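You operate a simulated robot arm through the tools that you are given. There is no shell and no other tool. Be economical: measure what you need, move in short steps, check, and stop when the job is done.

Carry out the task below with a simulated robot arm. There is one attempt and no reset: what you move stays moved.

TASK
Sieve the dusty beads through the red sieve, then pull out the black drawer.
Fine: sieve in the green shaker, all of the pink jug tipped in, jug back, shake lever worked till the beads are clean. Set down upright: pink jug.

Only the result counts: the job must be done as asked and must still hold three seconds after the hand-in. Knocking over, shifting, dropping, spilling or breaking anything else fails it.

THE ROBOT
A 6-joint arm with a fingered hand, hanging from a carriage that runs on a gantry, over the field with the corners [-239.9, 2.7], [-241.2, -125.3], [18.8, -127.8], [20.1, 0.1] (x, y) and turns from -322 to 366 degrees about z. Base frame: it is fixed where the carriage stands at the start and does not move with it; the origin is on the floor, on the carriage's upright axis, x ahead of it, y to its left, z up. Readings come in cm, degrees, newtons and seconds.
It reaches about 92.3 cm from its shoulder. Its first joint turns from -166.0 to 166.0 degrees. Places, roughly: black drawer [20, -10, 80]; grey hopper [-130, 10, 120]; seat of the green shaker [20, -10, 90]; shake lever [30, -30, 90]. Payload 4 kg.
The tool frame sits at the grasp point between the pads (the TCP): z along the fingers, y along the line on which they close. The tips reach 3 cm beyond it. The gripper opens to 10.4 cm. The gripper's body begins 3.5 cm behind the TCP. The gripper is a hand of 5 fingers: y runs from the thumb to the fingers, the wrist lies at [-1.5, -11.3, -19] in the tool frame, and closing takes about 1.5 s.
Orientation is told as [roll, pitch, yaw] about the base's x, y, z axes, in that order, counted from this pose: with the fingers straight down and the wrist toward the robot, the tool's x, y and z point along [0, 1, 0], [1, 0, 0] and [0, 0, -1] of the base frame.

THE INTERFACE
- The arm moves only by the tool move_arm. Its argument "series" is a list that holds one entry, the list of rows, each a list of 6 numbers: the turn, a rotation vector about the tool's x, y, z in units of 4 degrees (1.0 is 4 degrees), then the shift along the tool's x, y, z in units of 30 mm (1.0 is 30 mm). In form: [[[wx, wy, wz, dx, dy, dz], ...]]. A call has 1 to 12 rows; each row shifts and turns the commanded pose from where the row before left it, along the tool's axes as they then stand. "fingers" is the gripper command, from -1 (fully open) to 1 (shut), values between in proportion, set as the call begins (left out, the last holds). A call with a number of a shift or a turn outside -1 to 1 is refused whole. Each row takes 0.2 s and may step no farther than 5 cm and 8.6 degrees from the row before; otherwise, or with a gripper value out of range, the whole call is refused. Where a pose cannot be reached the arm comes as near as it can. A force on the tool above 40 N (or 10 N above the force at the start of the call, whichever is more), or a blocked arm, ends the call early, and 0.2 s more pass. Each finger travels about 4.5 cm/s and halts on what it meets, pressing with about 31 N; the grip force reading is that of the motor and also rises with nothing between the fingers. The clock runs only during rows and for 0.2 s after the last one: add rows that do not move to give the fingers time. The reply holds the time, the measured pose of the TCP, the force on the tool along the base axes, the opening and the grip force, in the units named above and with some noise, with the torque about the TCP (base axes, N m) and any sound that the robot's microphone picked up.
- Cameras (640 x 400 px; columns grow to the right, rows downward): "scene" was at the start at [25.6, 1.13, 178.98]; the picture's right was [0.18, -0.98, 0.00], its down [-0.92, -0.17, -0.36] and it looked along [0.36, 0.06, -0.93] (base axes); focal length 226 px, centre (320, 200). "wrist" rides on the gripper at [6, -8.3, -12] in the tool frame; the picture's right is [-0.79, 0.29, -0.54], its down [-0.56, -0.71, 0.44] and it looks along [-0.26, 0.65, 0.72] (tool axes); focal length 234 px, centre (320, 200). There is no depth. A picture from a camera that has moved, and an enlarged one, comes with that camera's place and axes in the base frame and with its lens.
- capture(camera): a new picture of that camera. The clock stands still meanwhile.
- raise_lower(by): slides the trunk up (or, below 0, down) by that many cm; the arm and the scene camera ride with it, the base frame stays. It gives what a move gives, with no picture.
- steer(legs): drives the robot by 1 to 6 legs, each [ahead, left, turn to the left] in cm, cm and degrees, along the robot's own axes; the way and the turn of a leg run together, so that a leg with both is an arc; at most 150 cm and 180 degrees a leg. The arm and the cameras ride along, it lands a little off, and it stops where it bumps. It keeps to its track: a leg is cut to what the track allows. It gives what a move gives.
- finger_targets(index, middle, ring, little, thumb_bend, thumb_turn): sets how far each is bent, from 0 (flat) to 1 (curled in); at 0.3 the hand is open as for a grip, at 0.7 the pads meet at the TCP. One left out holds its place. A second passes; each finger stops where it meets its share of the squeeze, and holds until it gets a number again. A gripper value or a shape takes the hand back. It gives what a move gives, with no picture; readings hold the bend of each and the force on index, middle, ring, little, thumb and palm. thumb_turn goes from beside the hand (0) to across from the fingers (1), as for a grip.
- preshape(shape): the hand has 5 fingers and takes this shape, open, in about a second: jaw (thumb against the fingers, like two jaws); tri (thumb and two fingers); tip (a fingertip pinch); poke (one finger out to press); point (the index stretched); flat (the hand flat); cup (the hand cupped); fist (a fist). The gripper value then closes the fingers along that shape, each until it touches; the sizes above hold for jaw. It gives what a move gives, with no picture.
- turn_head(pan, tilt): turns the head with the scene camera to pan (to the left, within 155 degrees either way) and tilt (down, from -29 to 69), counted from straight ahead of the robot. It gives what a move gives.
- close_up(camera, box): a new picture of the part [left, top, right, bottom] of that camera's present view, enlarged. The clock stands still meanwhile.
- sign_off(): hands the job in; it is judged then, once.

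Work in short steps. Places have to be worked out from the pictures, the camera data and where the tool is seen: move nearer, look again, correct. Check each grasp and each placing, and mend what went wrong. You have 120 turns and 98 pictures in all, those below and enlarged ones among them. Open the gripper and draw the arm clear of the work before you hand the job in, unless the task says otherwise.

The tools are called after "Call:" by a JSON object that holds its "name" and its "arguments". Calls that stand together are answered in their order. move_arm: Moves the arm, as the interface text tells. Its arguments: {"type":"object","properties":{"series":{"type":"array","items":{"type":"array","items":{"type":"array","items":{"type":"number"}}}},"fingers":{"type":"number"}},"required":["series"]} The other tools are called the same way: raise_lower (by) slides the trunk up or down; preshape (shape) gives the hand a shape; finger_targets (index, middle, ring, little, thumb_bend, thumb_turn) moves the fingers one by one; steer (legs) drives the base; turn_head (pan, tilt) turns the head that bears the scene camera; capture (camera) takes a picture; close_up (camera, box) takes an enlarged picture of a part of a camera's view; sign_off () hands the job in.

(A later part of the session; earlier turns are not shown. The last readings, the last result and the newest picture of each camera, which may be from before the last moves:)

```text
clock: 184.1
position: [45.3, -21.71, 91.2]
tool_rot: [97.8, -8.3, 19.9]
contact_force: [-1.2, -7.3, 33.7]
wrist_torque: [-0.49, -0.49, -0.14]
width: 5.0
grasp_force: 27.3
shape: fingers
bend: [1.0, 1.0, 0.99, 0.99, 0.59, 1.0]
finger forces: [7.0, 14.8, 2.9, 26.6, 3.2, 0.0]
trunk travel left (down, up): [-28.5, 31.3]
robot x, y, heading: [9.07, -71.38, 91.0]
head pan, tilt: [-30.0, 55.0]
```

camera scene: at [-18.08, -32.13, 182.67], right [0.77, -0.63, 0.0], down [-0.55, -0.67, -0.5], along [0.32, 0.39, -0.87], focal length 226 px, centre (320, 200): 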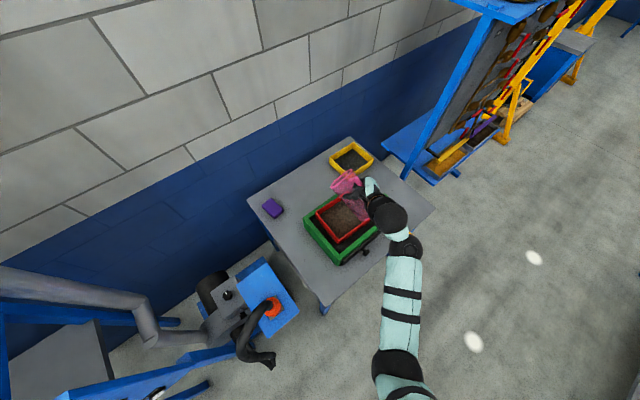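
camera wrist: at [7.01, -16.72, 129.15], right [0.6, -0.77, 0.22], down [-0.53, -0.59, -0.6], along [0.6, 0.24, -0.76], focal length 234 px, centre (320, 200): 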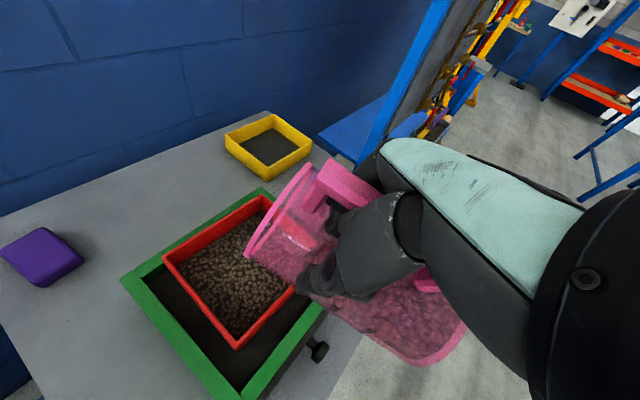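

The jug stands on the table. I relieve the pressure, open the thumb and start uncurling the fingers gradually.

Call:
{"name": "raise_lower", "arguments": {"by": 0.7}}

Call:
{"name": "finger_targets", "arguments": {"thumb_bend": 0.2, "index": 0.8, "middle": 0.8, "ring": 0.8, "little": 0.8}}

Call:
{"name": "close_up", "arguments": {"camera": "scene", "box": [330, 130, 430, 230]}}

```text
clock: 184.6
position: [45.1, -21.69, 91.27]
tool_rot: [97.4, -7.6, 19.9]
contact_force: [2.2, 1.7, 9.3]
wrist_torque: [0.16, -0.48, -0.01]
width: 4.98
grasp_force: 27.5
shape: fingers
bend: [1.0, 1.0, 1.0, 0.99, 0.59, 1.0]
finger forces: [6.4, 13.6, 2.6, 30.4, 1.6, 0.0]
trunk travel left (down, up): [-29.2, 30.6]
robot x, y, heading: [9.07, -71.31, 91.3]
head pan, tilt: [-30.0, 55.0]
```

```text
clock: 185.6
position: [44.98, -21.82, 91.33]
tool_rot: [97.3, -7.7, 20.0]
contact_force: [-0.7, 0.4, 0.1]
wrist_torque: [0.01, -0.01, -0.03]
width: 4.23
grasp_force: 0.2
shape: fingers
bend: [0.8, 0.8, 0.8, 0.8, 0.2, 1.0]
finger forces: [0.1, 0.3, 0.0, 0.1, 0.1, 0.1]
trunk travel left (down, up): [-29.2, 30.6]
robot x, y, heading: [9.35, -71.34, 91.3]
head pan, tilt: [-30.0, 55.0]
```

```text
4.00 times, centred on (380, 180) of scene
camera zoom: at [12.3, -44.95, 157.17], right [0.88, -0.48, 0.0], down [-0.4, -0.72, -0.57], along [0.28, 0.5, -0.82], focal length 904 px, centre (80, 280)
```

zoom: 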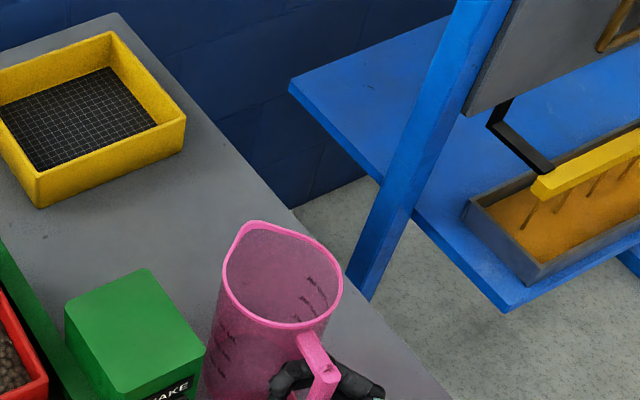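

No contact forces now; the jug stands free. I ease back slightly and open further, watching.

Call:
{"name": "move_arm", "arguments": {"series": [[[0, 0, 0, 0, 0.1, -0.25]]]}}

Call:
{"name": "finger_targets", "arguments": {"index": 0.65, "middle": 0.65, "ring": 0.65, "little": 0.65}}

Call:
{"name": "close_up", "arguments": {"camera": "scene", "box": [330, 160, 430, 260]}}

```text
clock: 186.0
position: [45.56, -22.35, 91.2]
tool_rot: [97.4, -7.7, 20.0]
contact_force: [0.2, 0.1, 0.0]
wrist_torque: [0.0, -0.03, -0.02]
width: 4.23
grasp_force: 0.0
shape: fingers
bend: [0.8, 0.8, 0.8, 0.8, 0.2, 1.0]
finger forces: [0.1, 0.0, 0.0, 0.0, 0.0, 0.0]
trunk travel left (down, up): [-29.2, 30.6]
robot x, y, heading: [8.92, -71.33, 91.0]
head pan, tilt: [-30.0, 55.0]
```

```text
clock: 187.0
position: [45.58, -22.28, 91.24]
tool_rot: [97.4, -7.7, 20.0]
contact_force: [-0.1, -0.4, 0.2]
wrist_torque: [-0.04, -0.01, -0.01]
width: 6.63
grasp_force: 0.0
shape: fingers
bend: [0.65, 0.65, 0.65, 0.65, 0.2, 1.0]
finger forces: [0.1, 0.0, 0.0, 0.1, 0.1, 0.1]
trunk travel left (down, up): [-29.2, 30.6]
robot x, y, heading: [9.25, -71.48, 91.0]
head pan, tilt: [-30.0, 55.0]
```

```text
4.00 times, centred on (380, 210) of scene
camera zoom: at [12.31, -44.95, 157.18], right [0.88, -0.48, 0.0], down [-0.4, -0.72, -0.57], along [0.28, 0.5, -0.82], focal length 904 px, centre (80, 160)
```

zoom: 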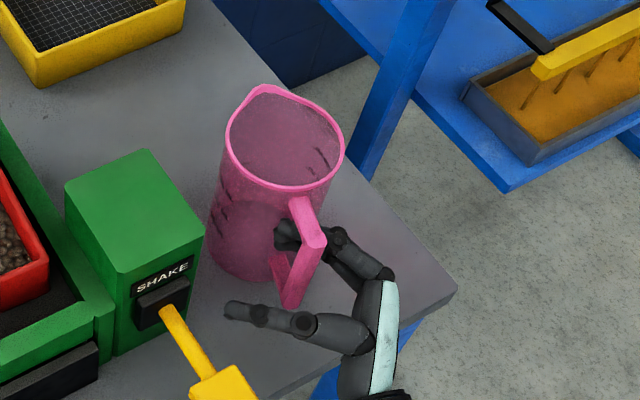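

Jug stands well in place. I slide the fingers out to the right while opening.

Call:
{"name": "move_arm", "arguments": {"series": [[[0, 0, 0, 0, 0.3, 0]]]}}

Call:
{"name": "finger_targets", "arguments": {"index": 0.52, "middle": 0.52, "ring": 0.52, "little": 0.52}}

Call:
{"name": "close_up", "arguments": {"camera": "scene", "box": [330, 160, 430, 260]}}

```text
clock: 187.4
position: [46.31, -21.94, 91.41]
tool_rot: [97.4, -7.7, 20.0]
contact_force: [-0.6, 0.3, 0.2]
wrist_torque: [0.03, -0.04, -0.02]
width: 6.64
grasp_force: 0.1
shape: fingers
bend: [0.65, 0.65, 0.65, 0.65, 0.2, 1.0]
finger forces: [0.2, 0.0, 0.0, 0.0, 0.2, 0.0]
trunk travel left (down, up): [-29.2, 30.6]
robot x, y, heading: [8.82, -71.31, 91.1]
head pan, tilt: [-30.0, 55.0]
```

```text
clock: 188.4
position: [46.31, -22.03, 91.31]
tool_rot: [97.3, -7.8, 20.0]
contact_force: [-0.5, -0.2, -0.1]
wrist_torque: [0.04, 0.03, -0.02]
width: 8.29
grasp_force: 0.0
shape: fingers
bend: [0.52, 0.52, 0.52, 0.52, 0.2, 1.0]
finger forces: [0.1, 0.0, 0.1, 0.0, 0.1, 0.0]
trunk travel left (down, up): [-29.2, 30.6]
robot x, y, heading: [9.31, -71.44, 91.0]
head pan, tilt: [-30.0, 55.0]
```

```text
4.00 times, centred on (380, 210) of scene
camera zoom: at [12.31, -44.95, 157.18], right [0.88, -0.48, 0.0], down [-0.4, -0.72, -0.57], along [0.28, 0.5, -0.82], focal length 904 px, centre (80, 160)
```

zoom: 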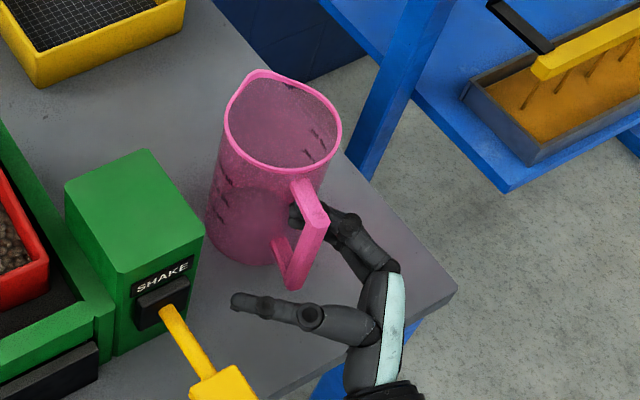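

Slide another 2.5 cm right, then retreat.

Call:
{"name": "move_arm", "arguments": {"series": [[[0, 0, 0, 0, 0.4, -0.05], [0, 0, 0, 0, 0.5, -0.05], [0, 0, 0, 0, 0, -0.6], [0, 0, 0, 0, 0, -0.8], [0, 0, 0, 0, 0, -0.8]]]}}

Call:
{"name": "close_up", "arguments": {"camera": "scene", "box": [300, 140, 440, 270]}}

```text
clock: 189.6
position: [51.37, -27.69, 90.79]
tool_rot: [97.2, -7.7, 19.9]
contact_force: [0.4, -0.2, 0.0]
wrist_torque: [-0.01, 0.01, -0.01]
width: 8.35
grasp_force: 0.0
shape: fingers
bend: [0.52, 0.52, 0.52, 0.52, 0.2, 1.0]
finger forces: [0.1, 0.0, 0.0, 0.0, 0.0, 0.0]
trunk travel left (down, up): [-29.2, 30.6]
robot x, y, heading: [8.9, -71.34, 91.3]
head pan, tilt: [-30.0, 55.0]
```

```text
3.08 times, centred on (370, 205) of scene
camera zoom: at [12.32, -44.96, 157.18], right [0.88, -0.48, 0.0], down [-0.4, -0.72, -0.57], along [0.28, 0.5, -0.82], focal length 695 px, centre (166, 185)
```

zoom: 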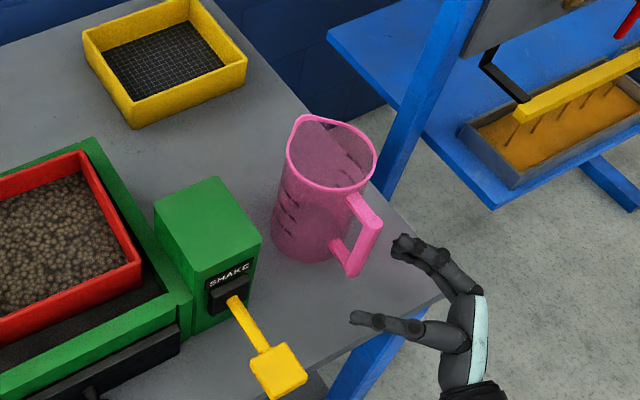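

The jug stands upright and free. Now the lever (paddle ≈(34,-29,89)): I back off, close the hand and come above the paddle.

Call:
{"name": "steer", "arguments": {"legs": [[-15, 0, 0], [0, 17, 0]]}}

Call:
{"name": "raise_lower", "arguments": {"by": 10}}

Call:
{"name": "move_arm", "arguments": {"series": [[[0, 0, 0, 0, 0, 0], [0, 0, 0, 0, 0, 0], [0, 0, 0, 0, 0, 0], [0, 0, 0, 0, 0, 0], [0, 0, 0, 0, 0, 0], [0, 0, 0, 0, 0, 0], [0, 0, 0, 0, 0, 0], [0, 0, 0, 0, 0, 0]]], "fingers": 1}}

Call:
{"name": "steer", "arguments": {"legs": [[13, 0, 0]]}}

Call:
{"name": "turn_head", "arguments": {"pan": -40, "tilt": 50}}

Call:
{"name": "capture", "arguments": {"camera": "scene"}}

```text
clock: 192.1
position: [34.82, -42.78, 90.78]
tool_rot: [97.4, -7.7, 20.2]
contact_force: [-0.4, -0.1, -0.1]
wrist_torque: [-0.01, -0.01, -0.02]
width: 8.32
grasp_force: 0.0
shape: fingers
bend: [0.52, 0.52, 0.52, 0.52, 0.2, 1.0]
finger forces: [0.0, 0.1, 0.1, 0.0, 0.0, 0.0]
trunk travel left (down, up): [-29.2, 30.6]
robot x, y, heading: [-7.7, -86.77, 90.9]
head pan, tilt: [-30.0, 55.0]
```

```text
clock: 193.4
position: [34.9, -42.95, 100.76]
tool_rot: [97.3, -7.8, 20.3]
contact_force: [0.2, -0.3, 0.6]
wrist_torque: [-0.02, 0.01, 0.0]
width: 8.3
grasp_force: 0.1
shape: fingers
bend: [0.52, 0.52, 0.52, 0.52, 0.2, 1.0]
finger forces: [0.0, 0.0, 0.0, 0.0, 0.0, 0.0]
trunk travel left (down, up): [-39.2, 20.6]
robot x, y, heading: [-7.02, -86.81, 91.3]
head pan, tilt: [-30.0, 55.0]
```

```text
clock: 195.2
position: [34.83, -42.86, 100.64]
tool_rot: [97.3, -7.6, 20.3]
contact_force: [0.9, -0.1, 0.3]
wrist_torque: [-0.03, -0.02, 0.03]
width: 0.01
grasp_force: 31.1
shape: jaw
bend: [0.7, 0.7, 0.7, 0.55, 0.48, 1.0]
finger forces: [0.1, 0.0, 0.0, 0.0, 0.0, 0.0]
trunk travel left (down, up): [-39.2, 20.6]
robot x, y, heading: [-7.22, -86.82, 91.5]
head pan, tilt: [-30.0, 55.0]
```

```text
clock: 196.5
position: [34.42, -29.86, 100.84]
tool_rot: [97.3, -7.8, 20.3]
contact_force: [0.4, 0.3, 0.4]
wrist_torque: [0.0, 0.0, -0.02]
width: 0.02
grasp_force: 30.8
shape: jaw
bend: [0.7, 0.7, 0.7, 0.55, 0.48, 1.0]
finger forces: [0.0, 0.0, 0.1, 0.1, 0.0, 0.1]
trunk travel left (down, up): [-39.2, 20.6]
robot x, y, heading: [-7.61, -74.05, 91.5]
head pan, tilt: [-30.0, 55.0]
```

```text
clock: 197.2
position: [34.51, -29.8, 100.65]
tool_rot: [97.3, -7.7, 20.3]
contact_force: [-0.8, 0.2, 0.2]
wrist_torque: [-0.01, -0.02, 0.0]
width: 0.0
grasp_force: 31.2
shape: jaw
bend: [0.7, 0.7, 0.7, 0.55, 0.48, 1.0]
finger forces: [0.0, 0.0, 0.0, 0.0, 0.0, 0.0]
trunk travel left (down, up): [-39.2, 20.6]
robot x, y, heading: [-7.33, -73.65, 91.3]
head pan, tilt: [-40.0, 50.0]
```

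```text
20 pictures are left
camera scene: at [-3.09, -47.7, 167.83], right [0.78, -0.62, 0.0], down [-0.48, -0.6, -0.64], along [0.4, 0.5, -0.77], focal length 226 px, centre (320, 200)
```

scene: 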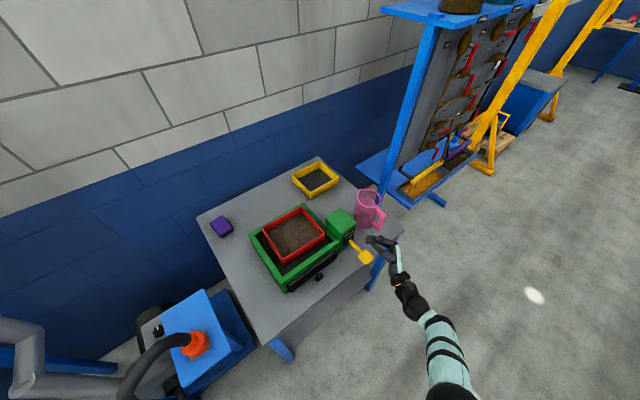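

Hand is above the paddle. Press down in 1-cm steps.

Call:
{"name": "move_arm", "arguments": {"series": [[[0, 0, 0, -0.4, 0, 0], [0, 0, 0, -0.4, 0, 0], [0, 0, 0, -0.4, 0, 0], [0, 0, 0, -0.4, 0, 0], [0, 0, 0, -0.4, 0, 0], [0, 0, 0, -0.4, 0, 0], [0, 0, 0, -0.4, 0, 0], [0, 0, 0, -0.4, 0, 0]]]}}

Call:
{"name": "close_up", "arguments": {"camera": "scene", "box": [310, 180, 430, 290]}}

```text
clock: 199.0
position: [34.07, -30.27, 100.05]
tool_rot: [97.3, -7.7, 20.3]
contact_force: [1.1, -0.4, 0.0]
wrist_torque: [0.0, -0.03, 0.01]
width: 0.0
grasp_force: 31.3
shape: jaw
bend: [0.7, 0.7, 0.7, 0.55, 0.48, 1.0]
finger forces: [0.1, 0.0, 0.0, 0.0, 0.0, 0.1]
out of reach, approached as far as the arm can: row 1, 2, 3, 4, 5, 6, 7, 8
trunk travel left (down, up): [-39.2, 20.6]
robot x, y, heading: [-7.19, -73.59, 91.4]
head pan, tilt: [-40.0, 50.0]
```

```text
3.64 times, centred on (370, 235) of scene
camera zoom: at [-3.09, -47.71, 167.83], right [0.78, -0.62, 0.0], down [-0.48, -0.6, -0.64], along [0.4, 0.5, -0.77], focal length 821 px, centre (138, 73)
```

zoom: 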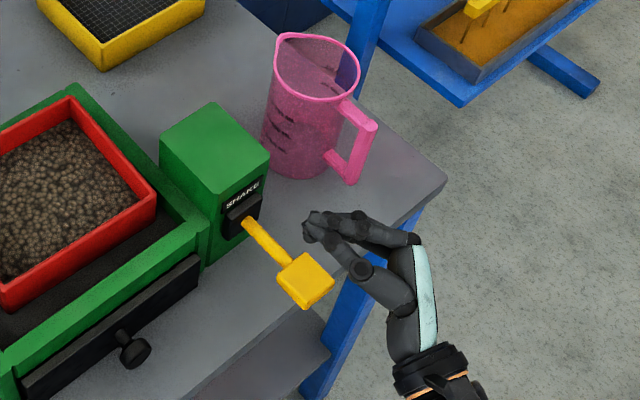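

The arm is limited, so I press with the trunk: lower 7 cm.

Call:
{"name": "raise_lower", "arguments": {"by": -7}}

Call:
{"name": "raise_lower", "arguments": {"by": -3}}

Call:
{"name": "close_up", "arguments": {"camera": "scene", "box": [310, 160, 430, 270]}}

```text
clock: 200.1
position: [34.12, -30.43, 93.22]
tool_rot: [97.3, -7.7, 20.3]
contact_force: [0.6, -0.7, 2.9]
wrist_torque: [-0.06, -0.08, 0.0]
width: 0.0
grasp_force: 30.8
shape: jaw
bend: [0.7, 0.7, 0.7, 0.56, 0.48, 1.0]
finger forces: [0.1, 0.0, 0.1, 2.9, 0.1, 0.0]
trunk travel left (down, up): [-32.2, 27.6]
robot x, y, heading: [-7.92, -73.82, 91.4]
head pan, tilt: [-40.0, 50.0]
```

```text
clock: 200.8
position: [34.34, -30.21, 91.17]
tool_rot: [98.2, -8.7, 20.4]
contact_force: [-1.7, -1.2, 11.1]
wrist_torque: [-0.09, 0.0, -0.02]
width: 0.01
grasp_force: 31.0
shape: jaw
bend: [0.7, 0.7, 0.7, 0.57, 0.48, 1.0]
finger forces: [0.0, 0.0, 0.1, 11.4, 0.0, 0.0]
trunk travel left (down, up): [-29.2, 30.6]
robot x, y, heading: [-7.54, -74.43, 91.3]
head pan, tilt: [-40.0, 50.0]
heard: click
stopped: the force on the tool passed its limit at 45 N (the readings are from after the stop); the commanded pose is now the measured one
```

```text
3.64 times, centred on (370, 215) of scene
camera zoom: at [-3.11, -47.7, 157.86], right [0.78, -0.62, 0.0], down [-0.48, -0.6, -0.64], along [0.4, 0.5, -0.77], focal length 821 px, centre (138, 146)
```

zoom: 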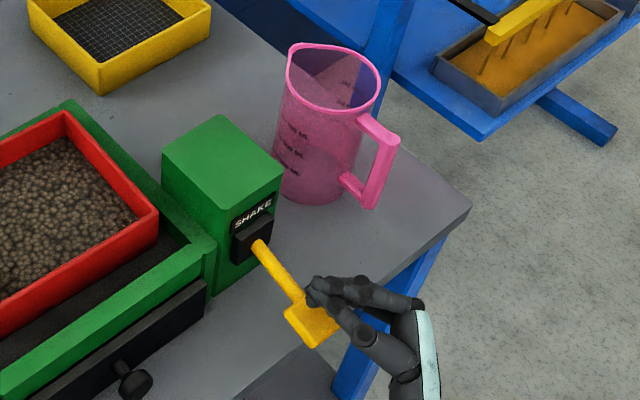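

A click: one stroke done. I release and press again to see whether it springs back.

Call:
{"name": "raise_lower", "arguments": {"by": 4}}

Call:
{"name": "raise_lower", "arguments": {"by": -4.5}}

Call:
{"name": "raise_lower", "arguments": {"by": 4}}

Call:
{"name": "raise_lower", "arguments": {"by": -4.5}}

Call:
{"name": "raise_lower", "arguments": {"by": 4}}

Call:
{"name": "close_up", "arguments": {"camera": "scene", "box": [230, 160, 410, 290]}}

```text
clock: 201.6
position: [34.26, -30.29, 94.94]
tool_rot: [98.1, -8.4, 20.3]
contact_force: [0.3, 0.1, 0.1]
wrist_torque: [0.01, 0.0, 0.02]
width: 0.0
grasp_force: 31.2
shape: jaw
bend: [0.7, 0.7, 0.7, 0.56, 0.48, 1.0]
finger forces: [0.0, 0.0, 0.0, 0.0, 0.1, 0.1]
trunk travel left (down, up): [-33.2, 26.6]
robot x, y, heading: [-7.42, -73.85, 91.4]
head pan, tilt: [-40.0, 50.0]
```

```text
clock: 202.5
position: [34.53, -29.95, 91.13]
tool_rot: [98.6, -9.1, 20.4]
contact_force: [-5.6, -3.8, 39.0]
wrist_torque: [0.16, -0.08, -0.1]
width: 0.02
grasp_force: 30.7
shape: jaw
bend: [0.7, 0.7, 0.7, 0.56, 0.48, 1.0]
finger forces: [0.0, 0.0, 0.0, 38.6, 0.1, 0.0]
trunk travel left (down, up): [-28.7, 31.1]
robot x, y, heading: [-7.78, -73.98, 91.1]
head pan, tilt: [-40.0, 50.0]
heard: click
```

```text
clock: 203.3
position: [34.28, -30.19, 94.39]
tool_rot: [98.0, -8.4, 20.4]
contact_force: [-0.3, -1.4, 1.8]
wrist_torque: [-0.09, -0.08, -0.04]
width: 0.02
grasp_force: 30.8
shape: jaw
bend: [0.7, 0.7, 0.7, 0.56, 0.48, 1.0]
finger forces: [0.0, 0.0, 0.1, 2.1, 0.0, 0.0]
trunk travel left (down, up): [-32.7, 27.1]
robot x, y, heading: [-7.43, -73.7, 91.5]
head pan, tilt: [-40.0, 50.0]
```

```text
clock: 204.1
position: [34.46, -30.15, 91.26]
tool_rot: [99.2, -9.4, 20.6]
contact_force: [-3.7, -2.7, 12.6]
wrist_torque: [-0.1, -0.03, -0.02]
width: 0.0
grasp_force: 30.8
shape: jaw
bend: [0.7, 0.7, 0.7, 0.57, 0.48, 1.0]
finger forces: [0.0, 0.0, 0.0, 12.9, 0.0, 0.1]
trunk travel left (down, up): [-28.3, 31.5]
robot x, y, heading: [-7.34, -73.89, 91.9]
head pan, tilt: [-40.0, 50.0]
heard: click
stopped: the force on the tool passed its limit at 48 N (the readings are from after the stop); the commanded pose is now the measured one
```

```text
clock: 204.9
position: [34.4, -30.1, 94.98]
tool_rot: [98.9, -9.2, 20.4]
contact_force: [0.3, 0.4, -0.4]
wrist_torque: [-0.03, 0.01, -0.01]
width: 0.02
grasp_force: 30.7
shape: jaw
bend: [0.7, 0.7, 0.7, 0.56, 0.48, 1.0]
finger forces: [0.0, 0.1, 0.0, 0.0, 0.1, 0.0]
trunk travel left (down, up): [-32.3, 27.5]
robot x, y, heading: [-7.24, -73.48, 91.6]
head pan, tilt: [-40.0, 50.0]
```

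```text
3.08 times, centred on (320, 225) of scene
camera zoom: at [-3.11, -47.72, 161.02], right [0.78, -0.62, 0.0], down [-0.48, -0.6, -0.64], along [0.4, 0.5, -0.77], focal length 695 px, centre (320, 123)
```

zoom: 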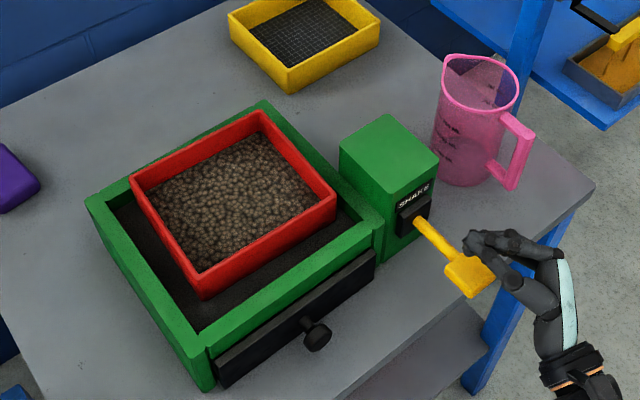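

It springs back and clicks each stroke. I continue with more strokes.

Call:
{"name": "raise_lower", "arguments": {"by": -4.2}}

Call:
{"name": "raise_lower", "arguments": {"by": 4.2}}

Call:
{"name": "raise_lower", "arguments": {"by": -4.2}}

Call:
{"name": "raise_lower", "arguments": {"by": 4.2}}

Call:
{"name": "raise_lower", "arguments": {"by": -4.2}}

Call:
{"name": "raise_lower", "arguments": {"by": 4.2}}

Call:
{"name": "raise_lower", "arguments": {"by": -4.2}}

Call:
{"name": "raise_lower", "arguments": {"by": 4.2}}

Call:
{"name": "close_up", "arguments": {"camera": "scene", "box": [230, 160, 410, 290]}}

```text
clock: 205.8
position: [34.58, -30.06, 91.17]
tool_rot: [99.2, -9.6, 20.5]
contact_force: [-2.9, -1.2, 23.0]
wrist_torque: [0.14, -0.13, -0.05]
width: 0.0
grasp_force: 30.6
shape: jaw
bend: [0.7, 0.7, 0.7, 0.56, 0.48, 1.0]
finger forces: [0.0, 0.0, 0.1, 22.3, 0.0, 0.0]
trunk travel left (down, up): [-28.1, 31.7]
robot x, y, heading: [-7.74, -73.64, 91.4]
head pan, tilt: [-40.0, 50.0]
heard: click
```

```text
clock: 206.6
position: [34.5, -30.25, 94.87]
tool_rot: [98.9, -9.2, 20.4]
contact_force: [0.4, 0.4, 1.2]
wrist_torque: [-0.04, -0.01, -0.02]
width: 0.0
grasp_force: 31.0
shape: jaw
bend: [0.7, 0.7, 0.7, 0.56, 0.48, 1.0]
finger forces: [0.0, 0.0, 0.0, 0.0, 0.0, 0.0]
trunk travel left (down, up): [-32.3, 27.5]
robot x, y, heading: [-7.51, -73.91, 91.4]
head pan, tilt: [-40.0, 50.0]
```

```text
clock: 207.4
position: [34.68, -29.99, 91.17]
tool_rot: [99.2, -9.6, 20.4]
contact_force: [-2.7, -0.5, 23.2]
wrist_torque: [0.15, -0.12, -0.02]
width: 0.0
grasp_force: 30.6
shape: jaw
bend: [0.7, 0.7, 0.7, 0.56, 0.48, 1.0]
finger forces: [0.0, 0.0, 0.1, 22.6, 0.0, 0.0]
trunk travel left (down, up): [-28.1, 31.7]
robot x, y, heading: [-7.78, -73.98, 90.9]
head pan, tilt: [-40.0, 50.0]
heard: click
```

```text
clock: 208.3
position: [34.4, -30.22, 94.8]
tool_rot: [98.9, -9.3, 20.5]
contact_force: [0.3, 0.2, -0.1]
wrist_torque: [0.0, -0.02, 0.01]
width: 0.0
grasp_force: 31.0
shape: jaw
bend: [0.7, 0.7, 0.7, 0.56, 0.48, 1.0]
finger forces: [0.0, 0.1, 0.0, 0.1, 0.0, 0.0]
trunk travel left (down, up): [-32.3, 27.5]
robot x, y, heading: [-7.82, -73.83, 91.3]
head pan, tilt: [-40.0, 50.0]
```

```text
clock: 209.2
position: [34.61, -29.9, 91.03]
tool_rot: [99.1, -9.7, 20.5]
contact_force: [-2.0, -1.0, 23.6]
wrist_torque: [0.11, -0.07, -0.02]
width: 0.02
grasp_force: 31.2
shape: jaw
bend: [0.7, 0.7, 0.7, 0.56, 0.48, 1.0]
finger forces: [0.1, 0.0, 0.0, 22.6, 0.0, 0.1]
trunk travel left (down, up): [-28.1, 31.7]
robot x, y, heading: [-7.41, -73.58, 91.3]
head pan, tilt: [-40.0, 50.0]
heard: click
```

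```text
clock: 210.0
position: [34.34, -30.2, 94.96]
tool_rot: [98.8, -9.2, 20.4]
contact_force: [0.1, -0.5, -0.3]
wrist_torque: [0.02, 0.02, 0.0]
width: 0.0
grasp_force: 31.0
shape: jaw
bend: [0.7, 0.7, 0.7, 0.56, 0.48, 1.0]
finger forces: [0.0, 0.0, 0.0, 0.1, 0.0, 0.0]
trunk travel left (down, up): [-32.3, 27.5]
robot x, y, heading: [-7.38, -73.96, 91.1]
head pan, tilt: [-40.0, 50.0]
```

```text
clock: 210.8
position: [34.56, -29.96, 91.23]
tool_rot: [99.2, -9.6, 20.5]
contact_force: [-2.8, -1.1, 23.2]
wrist_torque: [0.17, -0.07, -0.05]
width: 0.0
grasp_force: 30.6
shape: jaw
bend: [0.7, 0.7, 0.7, 0.56, 0.48, 1.0]
finger forces: [0.1, 0.0, 0.0, 22.6, 0.0, 0.1]
trunk travel left (down, up): [-28.1, 31.7]
robot x, y, heading: [-7.62, -73.61, 91.3]
head pan, tilt: [-40.0, 50.0]
heard: click
```

```text
clock: 211.7
position: [34.35, -30.12, 94.95]
tool_rot: [98.8, -9.2, 20.6]
contact_force: [-0.5, 0.3, 0.3]
wrist_torque: [-0.02, 0.03, 0.02]
width: 0.0
grasp_force: 30.9
shape: jaw
bend: [0.7, 0.7, 0.7, 0.56, 0.48, 1.0]
finger forces: [0.0, 0.0, 0.1, 0.0, 0.0, 0.0]
trunk travel left (down, up): [-32.3, 27.5]
robot x, y, heading: [-7.58, -73.75, 91.3]
head pan, tilt: [-40.0, 50.0]
```

```text
3.08 times, centred on (320, 225) of scene
camera zoom: at [-3.11, -47.72, 161.02], right [0.78, -0.62, 0.0], down [-0.48, -0.6, -0.64], along [0.4, 0.5, -0.77], focal length 695 px, centre (320, 123)
```

zoom: 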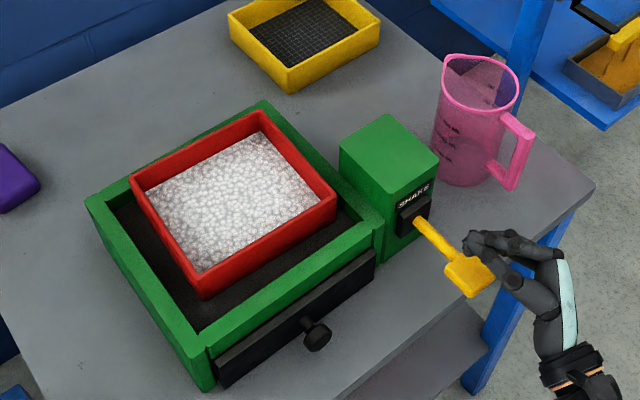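

The beads turned white. A few more strokes to make sure it's fully clean.

Call:
{"name": "raise_lower", "arguments": {"by": -4.2}}

Call:
{"name": "raise_lower", "arguments": {"by": 4.2}}

Call:
{"name": "raise_lower", "arguments": {"by": -4.2}}

Call:
{"name": "raise_lower", "arguments": {"by": 8}}

Call:
{"name": "close_up", "arguments": {"camera": "scene", "box": [230, 170, 410, 300]}}

```text
clock: 212.6
position: [34.59, -29.86, 91.14]
tool_rot: [99.2, -9.6, 20.5]
contact_force: [-3.6, -0.6, 22.7]
wrist_torque: [0.12, -0.1, -0.04]
width: 0.0
grasp_force: 30.8
shape: jaw
bend: [0.7, 0.7, 0.7, 0.56, 0.48, 1.0]
finger forces: [0.0, 0.0, 0.0, 22.6, 0.1, 0.0]
trunk travel left (down, up): [-28.1, 31.7]
robot x, y, heading: [-7.75, -74.13, 91.8]
head pan, tilt: [-40.0, 50.0]
heard: click
```

```text
clock: 213.4
position: [34.29, -30.21, 94.92]
tool_rot: [98.9, -9.2, 20.5]
contact_force: [-0.6, -0.3, -0.3]
wrist_torque: [0.0, 0.01, 0.01]
width: 0.0
grasp_force: 30.3
shape: jaw
bend: [0.7, 0.7, 0.7, 0.56, 0.48, 1.0]
finger forces: [0.1, 0.0, 0.0, 0.0, 0.1, 0.1]
trunk travel left (down, up): [-32.3, 27.5]
robot x, y, heading: [-7.29, -74.08, 91.3]
head pan, tilt: [-40.0, 50.0]
```

```text
clock: 214.2
position: [34.56, -30.03, 91.15]
tool_rot: [99.2, -9.6, 20.5]
contact_force: [-3.2, -1.1, 23.6]
wrist_torque: [0.12, -0.08, -0.04]
width: 0.0
grasp_force: 31.3
shape: jaw
bend: [0.7, 0.7, 0.7, 0.56, 0.48, 1.0]
finger forces: [0.1, 0.1, 0.1, 22.6, 0.0, 0.1]
trunk travel left (down, up): [-28.1, 31.7]
robot x, y, heading: [-7.62, -74.0, 91.3]
head pan, tilt: [-40.0, 50.0]
heard: click
```

```text
clock: 215.4
position: [34.37, -30.17, 98.7]
tool_rot: [99.1, -9.2, 20.5]
contact_force: [0.0, 0.3, 0.6]
wrist_torque: [0.0, -0.01, -0.03]
width: 0.01
grasp_force: 31.1
shape: jaw
bend: [0.7, 0.7, 0.7, 0.56, 0.48, 1.0]
finger forces: [0.0, 0.0, 0.0, 0.1, 0.0, 0.0]
trunk travel left (down, up): [-36.1, 23.7]
robot x, y, heading: [-7.84, -73.73, 91.5]
head pan, tilt: [-40.0, 50.0]
```

```text
3.08 times, centred on (320, 235) of scene
camera zoom: at [-3.11, -47.72, 164.82], right [0.78, -0.62, 0.0], down [-0.48, -0.6, -0.64], along [0.4, 0.5, -0.77], focal length 695 px, centre (320, 92)
```

zoom: 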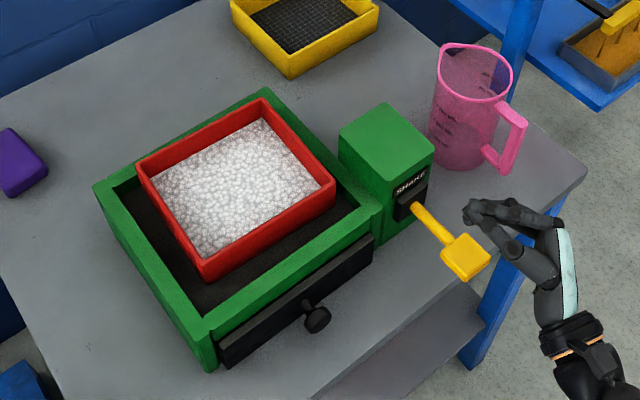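

Beads clean. Next the drawer: back off, shift in front of the knob (≈(16.8,-23,85)), level the hand with fingers slightly downward, and open it.

Call:
{"name": "steer", "arguments": {"legs": [[-14, 0, 0], [0, 17.5, 0]]}}

Call:
{"name": "move_arm", "arguments": {"series": [[[0, -1, 0.5, 0, 0, 0], [0, -1, 0.5, 0, 0, 0], [0, -1, 0.5, 0, 0, 0], [0, -1, 0.5, 0, 0, 0], [0, -1, 0.3, 0, 0, 0], [0, -1, 0, 0, 0, 0], [0, 0, 0, 0, 0, 0]]], "fingers": -0.2}}

Call:
{"name": "raise_lower", "arguments": {"by": -10}}

Call:
{"name": "turn_head", "arguments": {"pan": -30, "tilt": 50}}

Call:
{"name": "close_up", "arguments": {"camera": "scene", "box": [260, 140, 440, 290]}}

```text
clock: 217.8
position: [17.64, -44.5, 98.81]
tool_rot: [99.1, -9.2, 20.7]
contact_force: [0.7, 0.6, -0.1]
wrist_torque: [0.03, 0.01, 0.01]
width: 0.0
grasp_force: 31.2
shape: jaw
bend: [0.7, 0.7, 0.7, 0.56, 0.48, 1.0]
finger forces: [0.0, 0.0, 0.0, 0.1, 0.0, 0.0]
trunk travel left (down, up): [-36.1, 23.7]
robot x, y, heading: [-24.29, -88.6, 91.6]
head pan, tilt: [-40.0, 50.0]
```

```text
clock: 219.4
position: [17.63, -44.51, 98.87]
tool_rot: [74.9, -0.2, 20.6]
contact_force: [-0.2, -0.1, 0.0]
wrist_torque: [0.01, -0.02, 0.02]
width: 6.24
grasp_force: 0.1
shape: jaw
bend: [0.73, 0.41, 0.38, 0.5, 0.65, 0.99]
finger forces: [0.1, 0.0, 0.0, 0.0, 0.0, 0.1]
trunk travel left (down, up): [-36.1, 23.7]
robot x, y, heading: [-24.33, -88.23, 91.9]
head pan, tilt: [-40.0, 50.0]
```

```text
clock: 220.8
position: [17.55, -44.5, 88.9]
tool_rot: [74.8, -0.1, 20.6]
contact_force: [-0.1, 0.5, 0.0]
wrist_torque: [0.03, -0.02, 0.01]
width: 6.21
grasp_force: 0.0
shape: jaw
bend: [0.73, 0.41, 0.38, 0.5, 0.65, 0.99]
finger forces: [0.1, 0.1, 0.0, 0.0, 0.0, 0.1]
trunk travel left (down, up): [-26.1, 33.7]
robot x, y, heading: [-24.18, -88.28, 92.0]
head pan, tilt: [-40.0, 50.0]
```

```text
clock: 221.5
position: [17.55, -44.39, 88.84]
tool_rot: [74.8, -0.2, 20.6]
contact_force: [-0.5, 0.3, -0.8]
wrist_torque: [0.04, 0.0, 0.0]
width: 6.23
grasp_force: 0.2
shape: jaw
bend: [0.73, 0.41, 0.38, 0.5, 0.65, 0.99]
finger forces: [0.0, 0.1, 0.1, 0.1, 0.1, 0.0]
trunk travel left (down, up): [-26.1, 33.7]
robot x, y, heading: [-24.2, -88.75, 91.6]
head pan, tilt: [-30.0, 50.0]
```

```text
2.67 times, centred on (350, 215) of scene
camera zoom: at [-21.01, -61.43, 154.82], right [0.88, -0.48, 0.0], down [-0.36, -0.67, -0.64], along [0.31, 0.57, -0.77], focal length 602 px, centre (240, 160)
```

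zoom: 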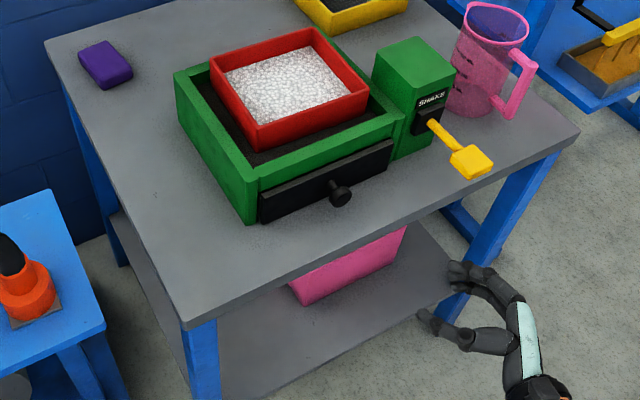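

I open fully, lower slightly and approach the knob.

Call:
{"name": "move_arm", "arguments": {"series": [[[0, 0, 0, 0, 0, 0], [0, 0, 0, 0, 0, 0], [0, 0, 0, 0, 0, 0], [0, 0, 0, 0, 0, 0], [0, 0, 0, 0, 0, 0]]], "fingers": -1}}

Call:
{"name": "raise_lower", "arguments": {"by": -2.6}}

Call:
{"name": "steer", "arguments": {"legs": [[16, 0.8, 0]]}}

Call:
{"name": "close_up", "arguments": {"camera": "scene", "box": [290, 170, 430, 290]}}

```text
clock: 222.7
position: [17.58, -44.53, 88.75]
tool_rot: [74.9, -0.1, 20.6]
contact_force: [-0.3, -1.0, -0.4]
wrist_torque: [0.01, 0.03, 0.0]
width: 10.39
grasp_force: 0.0
shape: jaw
bend: [0.3, 0.3, 0.3, 0.3, 0.3, 0.97]
finger forces: [0.0, 0.1, 0.1, 0.0, 0.0, 0.0]
trunk travel left (down, up): [-26.1, 33.7]
robot x, y, heading: [-24.52, -88.09, 91.7]
head pan, tilt: [-30.0, 50.0]
```

```text
clock: 223.4
position: [17.71, -44.52, 86.24]
tool_rot: [74.9, 0.0, 20.5]
contact_force: [0.7, -0.7, -0.3]
wrist_torque: [0.01, 0.0, -0.01]
width: 10.34
grasp_force: 0.1
shape: jaw
bend: [0.3, 0.3, 0.3, 0.3, 0.3, 0.97]
finger forces: [0.1, 0.0, 0.0, 0.0, 0.1, 0.0]
trunk travel left (down, up): [-23.5, 36.3]
robot x, y, heading: [-24.39, -88.21, 91.7]
head pan, tilt: [-30.0, 50.0]
```

```text
clock: 224.8
position: [16.61, -28.56, 86.19]
tool_rot: [74.9, 0.0, 20.3]
contact_force: [0.5, -0.6, -0.8]
wrist_torque: [0.03, 0.03, 0.0]
width: 10.36
grasp_force: 0.1
shape: jaw
bend: [0.3, 0.3, 0.3, 0.3, 0.3, 0.97]
finger forces: [0.1, 0.1, 0.0, 0.1, 0.1, 0.1]
trunk travel left (down, up): [-23.5, 36.3]
robot x, y, heading: [-25.61, -72.14, 91.2]
head pan, tilt: [-30.0, 50.0]
```

```text
3.33 times, centred on (360, 230) of scene
camera zoom: at [-22.12, -45.45, 152.23], right [0.88, -0.48, 0.0], down [-0.37, -0.67, -0.64], along [0.31, 0.56, -0.77], focal length 753 px, centre (187, 100)
```

zoom: 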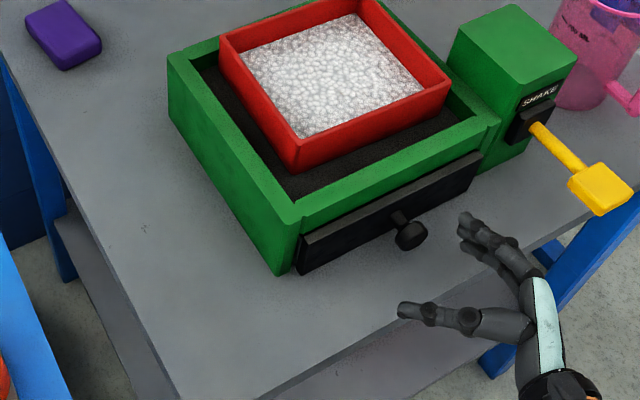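

Knob is centred between thumb and fingers. Move in 5.3 cm and close.

Call:
{"name": "steer", "arguments": {"legs": [[5.3, 0, 0]]}}

Call:
{"name": "move_arm", "arguments": {"series": [[[0, 0, 0, 0, 0, 0], [0, 0, 0, 0, 0, 0], [0, 0, 0, 0, 0, 0], [0, 0, 0, 0, 0, 0], [0, 0, 0, 0, 0, 0], [0, 0, 0, 0, 0, 0], [0, 0, 0, 0, 0, 0], [0, 0, 0, 0, 0, 0]]], "fingers": 1}}

Call:
{"name": "close_up", "arguments": {"camera": "scene", "box": [290, 170, 430, 290]}}

```text
clock: 225.8
position: [16.41, -23.28, 86.18]
tool_rot: [75.0, -0.2, 20.4]
contact_force: [-0.1, 0.7, 0.4]
wrist_torque: [0.02, 0.01, 0.03]
width: 10.37
grasp_force: 0.1
shape: jaw
bend: [0.3, 0.3, 0.3, 0.3, 0.3, 0.97]
finger forces: [0.0, 0.0, 0.0, 0.1, 0.0, 0.1]
trunk travel left (down, up): [-23.5, 36.3]
robot x, y, heading: [-25.49, -66.9, 91.6]
head pan, tilt: [-30.0, 50.0]
```

```text
clock: 227.6
position: [16.48, -23.09, 86.31]
tool_rot: [75.0, -0.3, 20.5]
contact_force: [0.3, 1.5, 4.1]
wrist_torque: [0.11, -0.11, -0.19]
width: 0.0
grasp_force: 31.1
shape: jaw
bend: [0.7, 0.52, 0.5, 0.7, 0.48, 1.0]
finger forces: [0.0, 8.6, 3.8, 0.2, 0.1, 0.1]
trunk travel left (down, up): [-23.5, 36.3]
robot x, y, heading: [-25.46, -67.02, 91.4]
head pan, tilt: [-30.0, 50.0]
```

```text
3.33 times, centred on (360, 230) of scene
camera zoom: at [-22.25, -39.99, 152.25], right [0.88, -0.48, 0.0], down [-0.37, -0.67, -0.64], along [0.31, 0.56, -0.77], focal length 753 px, centre (187, 100)
```

zoom: 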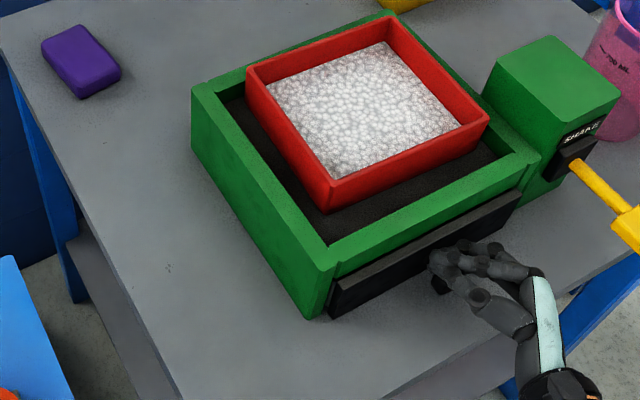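

Middle/ring fingers are on the knob and the hand is closed around it. I pull back 5 cm.

Call:
{"name": "steer", "arguments": {"legs": [[-5, 0, 0]]}}

Call:
{"name": "close_up", "arguments": {"camera": "scene", "box": [290, 150, 430, 270]}}

```text
clock: 228.5
position: [16.51, -27.91, 86.31]
tool_rot: [74.9, -0.1, 20.5]
contact_force: [-3.4, 0.0, 14.5]
wrist_torque: [0.27, -0.11, -0.03]
width: 0.01
grasp_force: 31.0
shape: jaw
bend: [0.7, 0.53, 0.52, 0.7, 0.49, 1.0]
finger forces: [0.0, 9.4, 3.7, 0.0, 0.0, 0.1]
trunk travel left (down, up): [-23.5, 36.3]
robot x, y, heading: [-25.11, -71.82, 91.6]
head pan, tilt: [-30.0, 50.0]
```

```text
3.33 times, centred on (360, 210) of scene
camera zoom: at [-22.14, -44.84, 152.25], right [0.88, -0.48, 0.0], down [-0.37, -0.67, -0.64], along [0.31, 0.56, -0.77], focal length 753 px, centre (187, 167)
```

zoom: 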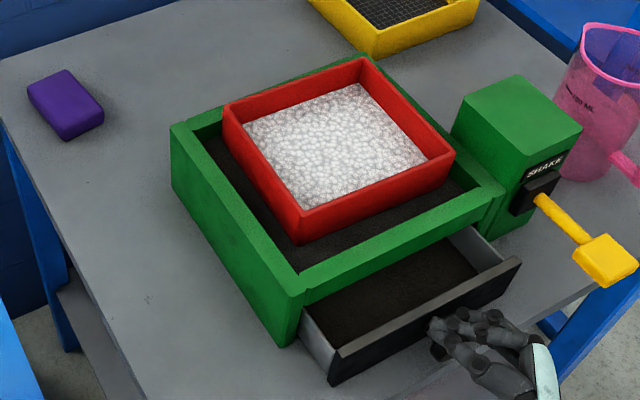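

The drawer slides. Pull 6 cm more.

Call:
{"name": "steer", "arguments": {"legs": [[-6, 0, 0]]}}

Call:
{"name": "steer", "arguments": {"legs": [[-3, 0, 0]]}}

Call:
{"name": "close_up", "arguments": {"camera": "scene", "box": [290, 130, 430, 250]}}

```text
clock: 229.4
position: [16.87, -34.09, 86.39]
tool_rot: [75.2, -0.5, 20.4]
contact_force: [-0.6, 0.2, 14.6]
wrist_torque: [0.18, -0.06, -0.14]
width: 0.0
grasp_force: 30.9
shape: jaw
bend: [0.7, 0.57, 0.57, 0.7, 0.5, 1.0]
finger forces: [0.1, 7.2, 3.2, 0.9, 0.0, 0.1]
trunk travel left (down, up): [-23.5, 36.3]
robot x, y, heading: [-24.95, -78.03, 91.4]
head pan, tilt: [-30.0, 50.0]
```

```text
clock: 230.3
position: [17.13, -37.31, 86.42]
tool_rot: [74.9, -0.5, 20.3]
contact_force: [6.8, -0.9, 4.8]
wrist_torque: [-0.03, -0.17, -0.17]
width: 0.0
grasp_force: 30.9
shape: jaw
bend: [0.7, 0.57, 0.72, 0.7, 0.52, 1.0]
finger forces: [0.1, 0.1, 5.4, 0.6, 0.0, 0.0]
trunk travel left (down, up): [-23.5, 36.3]
robot x, y, heading: [-24.95, -81.04, 91.4]
head pan, tilt: [-30.0, 50.0]
```

```text
3.33 times, centred on (360, 190) of scene
camera zoom: at [-21.82, -54.01, 152.23], right [0.88, -0.48, 0.0], down [-0.37, -0.67, -0.64], along [0.31, 0.56, -0.77], focal length 753 px, centre (187, 233)
```

zoom: 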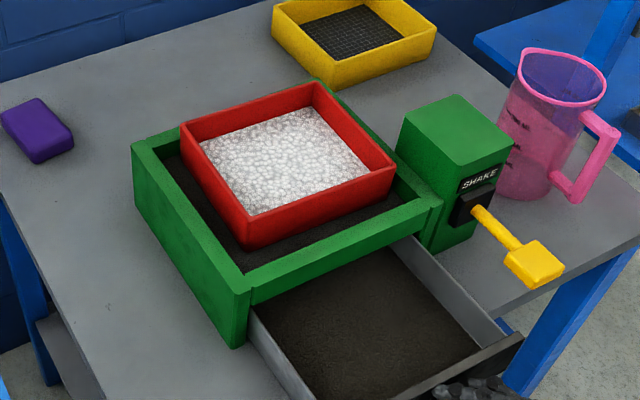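

Drawer is out ≈12 cm. I pull 3 cm more to reach its stop if it is not there yet.

Call:
{"name": "steer", "arguments": {"legs": [[-3, 0, 0]]}}

Call:
{"name": "close_up", "arguments": {"camera": "scene", "box": [270, 120, 450, 280]}}

```text
clock: 231.1
position: [17.06, -39.86, 86.58]
tool_rot: [75.2, -0.6, 20.3]
contact_force: [2.3, 8.7, 9.8]
wrist_torque: [0.33, -0.06, 0.02]
width: 0.01
grasp_force: 31.6
shape: jaw
bend: [0.7, 0.57, 0.65, 0.7, 0.53, 1.0]
finger forces: [0.0, 0.1, 8.1, 0.4, 0.0, 0.0]
trunk travel left (down, up): [-23.5, 36.3]
robot x, y, heading: [-24.81, -83.53, 91.4]
head pan, tilt: [-30.0, 50.0]
```

```text
2.50 times, centred on (360, 200) of scene
camera zoom: at [-21.79, -56.9, 152.29], right [0.88, -0.48, 0.0], down [-0.37, -0.67, -0.64], along [0.31, 0.57, -0.76], focal length 565 px, centre (220, 200)
```

zoom: 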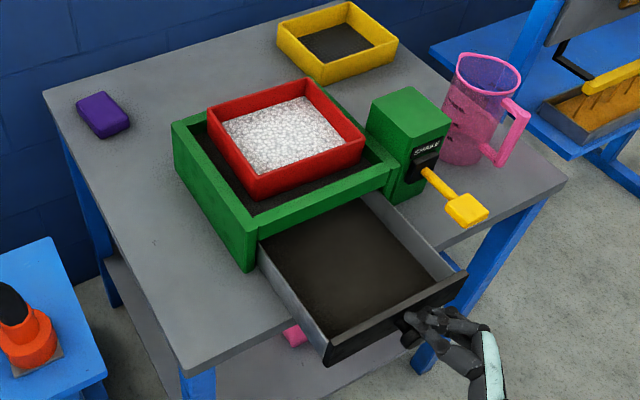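

The force shows the drawer is at its stop (≈15.5 cm out). I open the hand and back away.

Call:
{"name": "move_arm", "arguments": {"series": [[[0, 0, 0, 0, 0, 0], [0, 0, 0, 0, 0, 0], [0, 0, 0, 0, 0, 0], [0, 0, 0, 0, 0, 0], [0, 0, 0, 0, 0, 0], [0, 0, 0, 0, 0, 0], [0, 0, 0, 0, 0, 0]]], "fingers": -1}}

Call:
{"name": "steer", "arguments": {"legs": [[-10, 0, 0]]}}

Call:
{"name": "close_up", "arguments": {"camera": "scene", "box": [270, 100, 450, 260]}}

```text
clock: 232.7
position: [16.98, -40.11, 86.46]
tool_rot: [75.1, -0.7, 20.3]
contact_force: [0.7, 0.8, -0.7]
wrist_torque: [-0.02, -0.03, -0.01]
width: 10.39
grasp_force: 0.0
shape: jaw
bend: [0.3, 0.3, 0.3, 0.3, 0.3, 0.97]
finger forces: [0.0, 0.1, 0.0, 0.1, 0.1, 0.0]
trunk travel left (down, up): [-23.5, 36.3]
robot x, y, heading: [-25.13, -84.09, 91.3]
head pan, tilt: [-30.0, 50.0]
```

```text
clock: 233.9
position: [17.28, -50.05, 86.51]
tool_rot: [75.1, -0.6, 20.3]
contact_force: [-0.5, -0.2, 0.8]
wrist_torque: [0.01, -0.04, 0.01]
width: 10.35
grasp_force: 0.1
shape: jaw
bend: [0.3, 0.3, 0.3, 0.3, 0.3, 0.97]
finger forces: [0.0, 0.0, 0.0, 0.0, 0.0, 0.1]
trunk travel left (down, up): [-23.5, 36.3]
robot x, y, heading: [-25.01, -93.77, 91.2]
head pan, tilt: [-30.0, 50.0]
```

```text
2.50 times, centred on (360, 180) of scene
camera zoom: at [-21.59, -66.82, 152.21], right [0.88, -0.48, 0.0], down [-0.37, -0.67, -0.64], along [0.31, 0.56, -0.77], focal length 565 px, centre (220, 250)
```

zoom: 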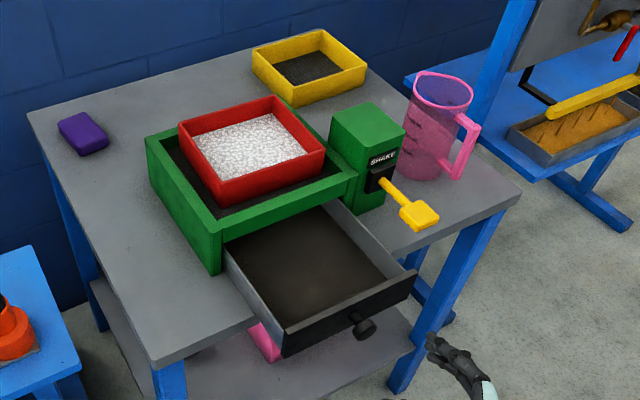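

Drawer open and holding. The jug stands ≈6 cm off its old place; I'll nudge it back gently: go round to its right side with the hand closed.

Call:
{"name": "steer", "arguments": {"legs": [[0, -43.3, 0]]}}

Call:
{"name": "move_arm", "arguments": {"series": [[[0, 0, 0, 0, 0.7, 0], [0, 0, 0, 0, 0.7, 0], [0, 0, 0, 0, 0, 0], [0, 0, 0, 0, 0, 0], [0, 0, 0, 0, 0, 0], [0, 0, 0, 0, 0, 0], [0, 0, 0, 0, 0, 0], [0, 0, 0, 0, 0, 0]]], "fingers": 1}}

Call:
{"name": "capture", "arguments": {"camera": "scene"}}

```text
clock: 236.5
position: [61.11, -49.08, 86.55]
tool_rot: [75.1, -0.6, 20.1]
contact_force: [0.3, -0.1, -0.1]
wrist_torque: [0.01, 0.0, 0.01]
width: 10.36
grasp_force: 0.1
shape: jaw
bend: [0.3, 0.3, 0.3, 0.3, 0.3, 0.97]
finger forces: [0.0, 0.0, 0.0, 0.0, 0.1, 0.0]
trunk travel left (down, up): [-23.5, 36.3]
robot x, y, heading: [18.94, -92.09, 91.5]
head pan, tilt: [-30.0, 50.0]
```

```text
clock: 238.3
position: [65.03, -47.66, 86.5]
tool_rot: [75.1, -0.5, 20.1]
contact_force: [-0.8, -0.2, -0.1]
wrist_torque: [0.0, -0.01, -0.01]
width: 0.0
grasp_force: 30.9
shape: jaw
bend: [0.7, 0.7, 0.7, 0.55, 0.46, 1.0]
finger forces: [0.0, 0.0, 0.1, 0.1, 0.0, 0.1]
trunk travel left (down, up): [-23.5, 36.3]
robot x, y, heading: [18.86, -92.42, 91.4]
head pan, tilt: [-30.0, 50.0]
```

```text
7 pictures are left
camera scene: at [22.16, -65.8, 152.22], right [0.88, -0.48, 0.0], down [-0.37, -0.67, -0.64], along [0.31, 0.56, -0.77], focal length 226 px, centre (320, 200)
```

scene: 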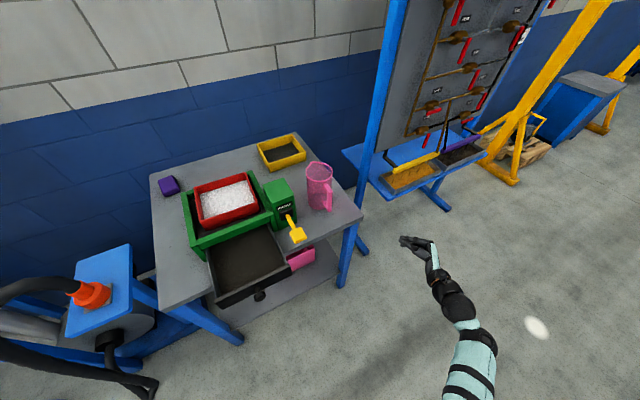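

Clear to proceed: drive forward alongside the jug on its right.

Call:
{"name": "steer", "arguments": {"legs": [[34, 0, 0]]}}

Call:
{"name": "close_up", "arguments": {"camera": "scene", "box": [270, 150, 450, 290]}}

```text
clock: 240.5
position: [64.38, -13.79, 86.49]
tool_rot: [75.0, -0.7, 20.2]
contact_force: [0.2, -0.6, -0.2]
wrist_torque: [0.01, -0.01, 0.03]
width: 0.0
grasp_force: 31.2
shape: jaw
bend: [0.7, 0.7, 0.7, 0.55, 0.46, 1.0]
finger forces: [0.0, 0.0, 0.0, 0.0, 0.1, 0.0]
trunk travel left (down, up): [-23.5, 36.3]
robot x, y, heading: [17.95, -59.0, 91.4]
head pan, tilt: [-30.0, 50.0]
```

```text
2.86 times, centred on (360, 220) of scene
camera zoom: at [21.4, -32.08, 152.23], right [0.88, -0.48, 0.0], down [-0.37, -0.67, -0.64], along [0.31, 0.56, -0.77], focal length 645 px, centre (206, 143)
```

zoom: 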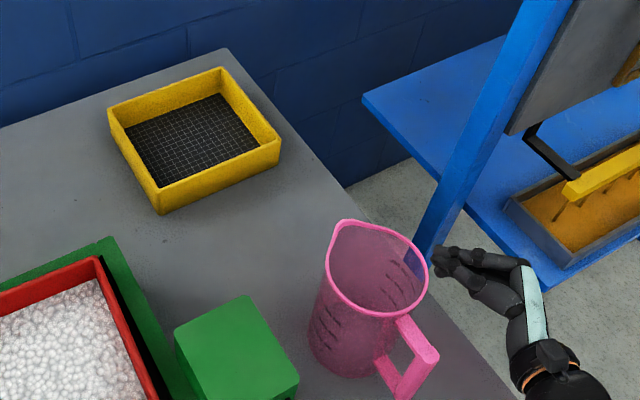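

Fingertips are ≈8 cm right of the jug and slightly behind its centre, ideal for pushing toward (-x,-y). I move left in steps.

Call:
{"name": "steer", "arguments": {"legs": [[0, 8, 0]]}}

Call:
{"name": "steer", "arguments": {"legs": [[0, 2.5, 0]]}}

Call:
{"name": "close_up", "arguments": {"camera": "scene", "box": [270, 150, 450, 290]}}

```text
clock: 241.6
position: [56.31, -14.04, 86.55]
tool_rot: [75.2, -0.6, 20.2]
contact_force: [-0.4, -0.6, -0.3]
wrist_torque: [-0.03, 0.01, -0.02]
width: 0.0
grasp_force: 31.3
shape: jaw
bend: [0.7, 0.7, 0.7, 0.55, 0.46, 1.0]
finger forces: [0.0, 0.0, 0.0, 0.0, 0.0, 0.0]
trunk travel left (down, up): [-23.5, 36.3]
robot x, y, heading: [10.06, -58.97, 91.3]
head pan, tilt: [-30.0, 50.0]
```

```text
clock: 242.4
position: [53.78, -14.08, 86.43]
tool_rot: [75.0, -0.5, 20.3]
contact_force: [-0.4, -0.5, -0.3]
wrist_torque: [0.0, -0.01, -0.02]
width: 0.0
grasp_force: 31.1
shape: jaw
bend: [0.7, 0.7, 0.7, 0.55, 0.46, 1.0]
finger forces: [0.0, 0.0, 0.0, 0.0, 0.0, 0.0]
trunk travel left (down, up): [-23.5, 36.3]
robot x, y, heading: [7.75, -59.34, 91.3]
head pan, tilt: [-30.0, 50.0]
```

```text
2.86 times, centred on (360, 220) of scene
camera zoom: at [10.94, -32.33, 152.22], right [0.88, -0.48, 0.0], down [-0.37, -0.67, -0.64], along [0.31, 0.56, -0.77], focal length 645 px, centre (206, 143)
```

zoom: 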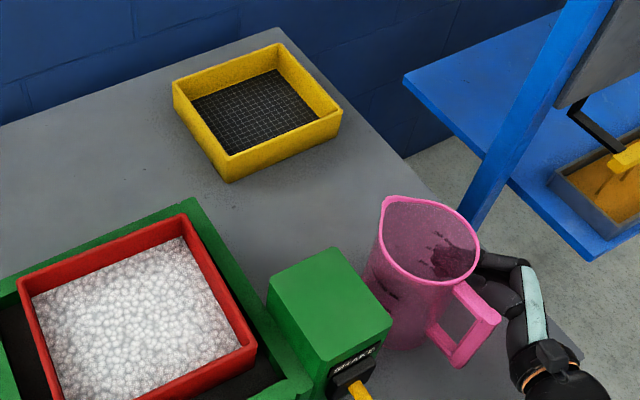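

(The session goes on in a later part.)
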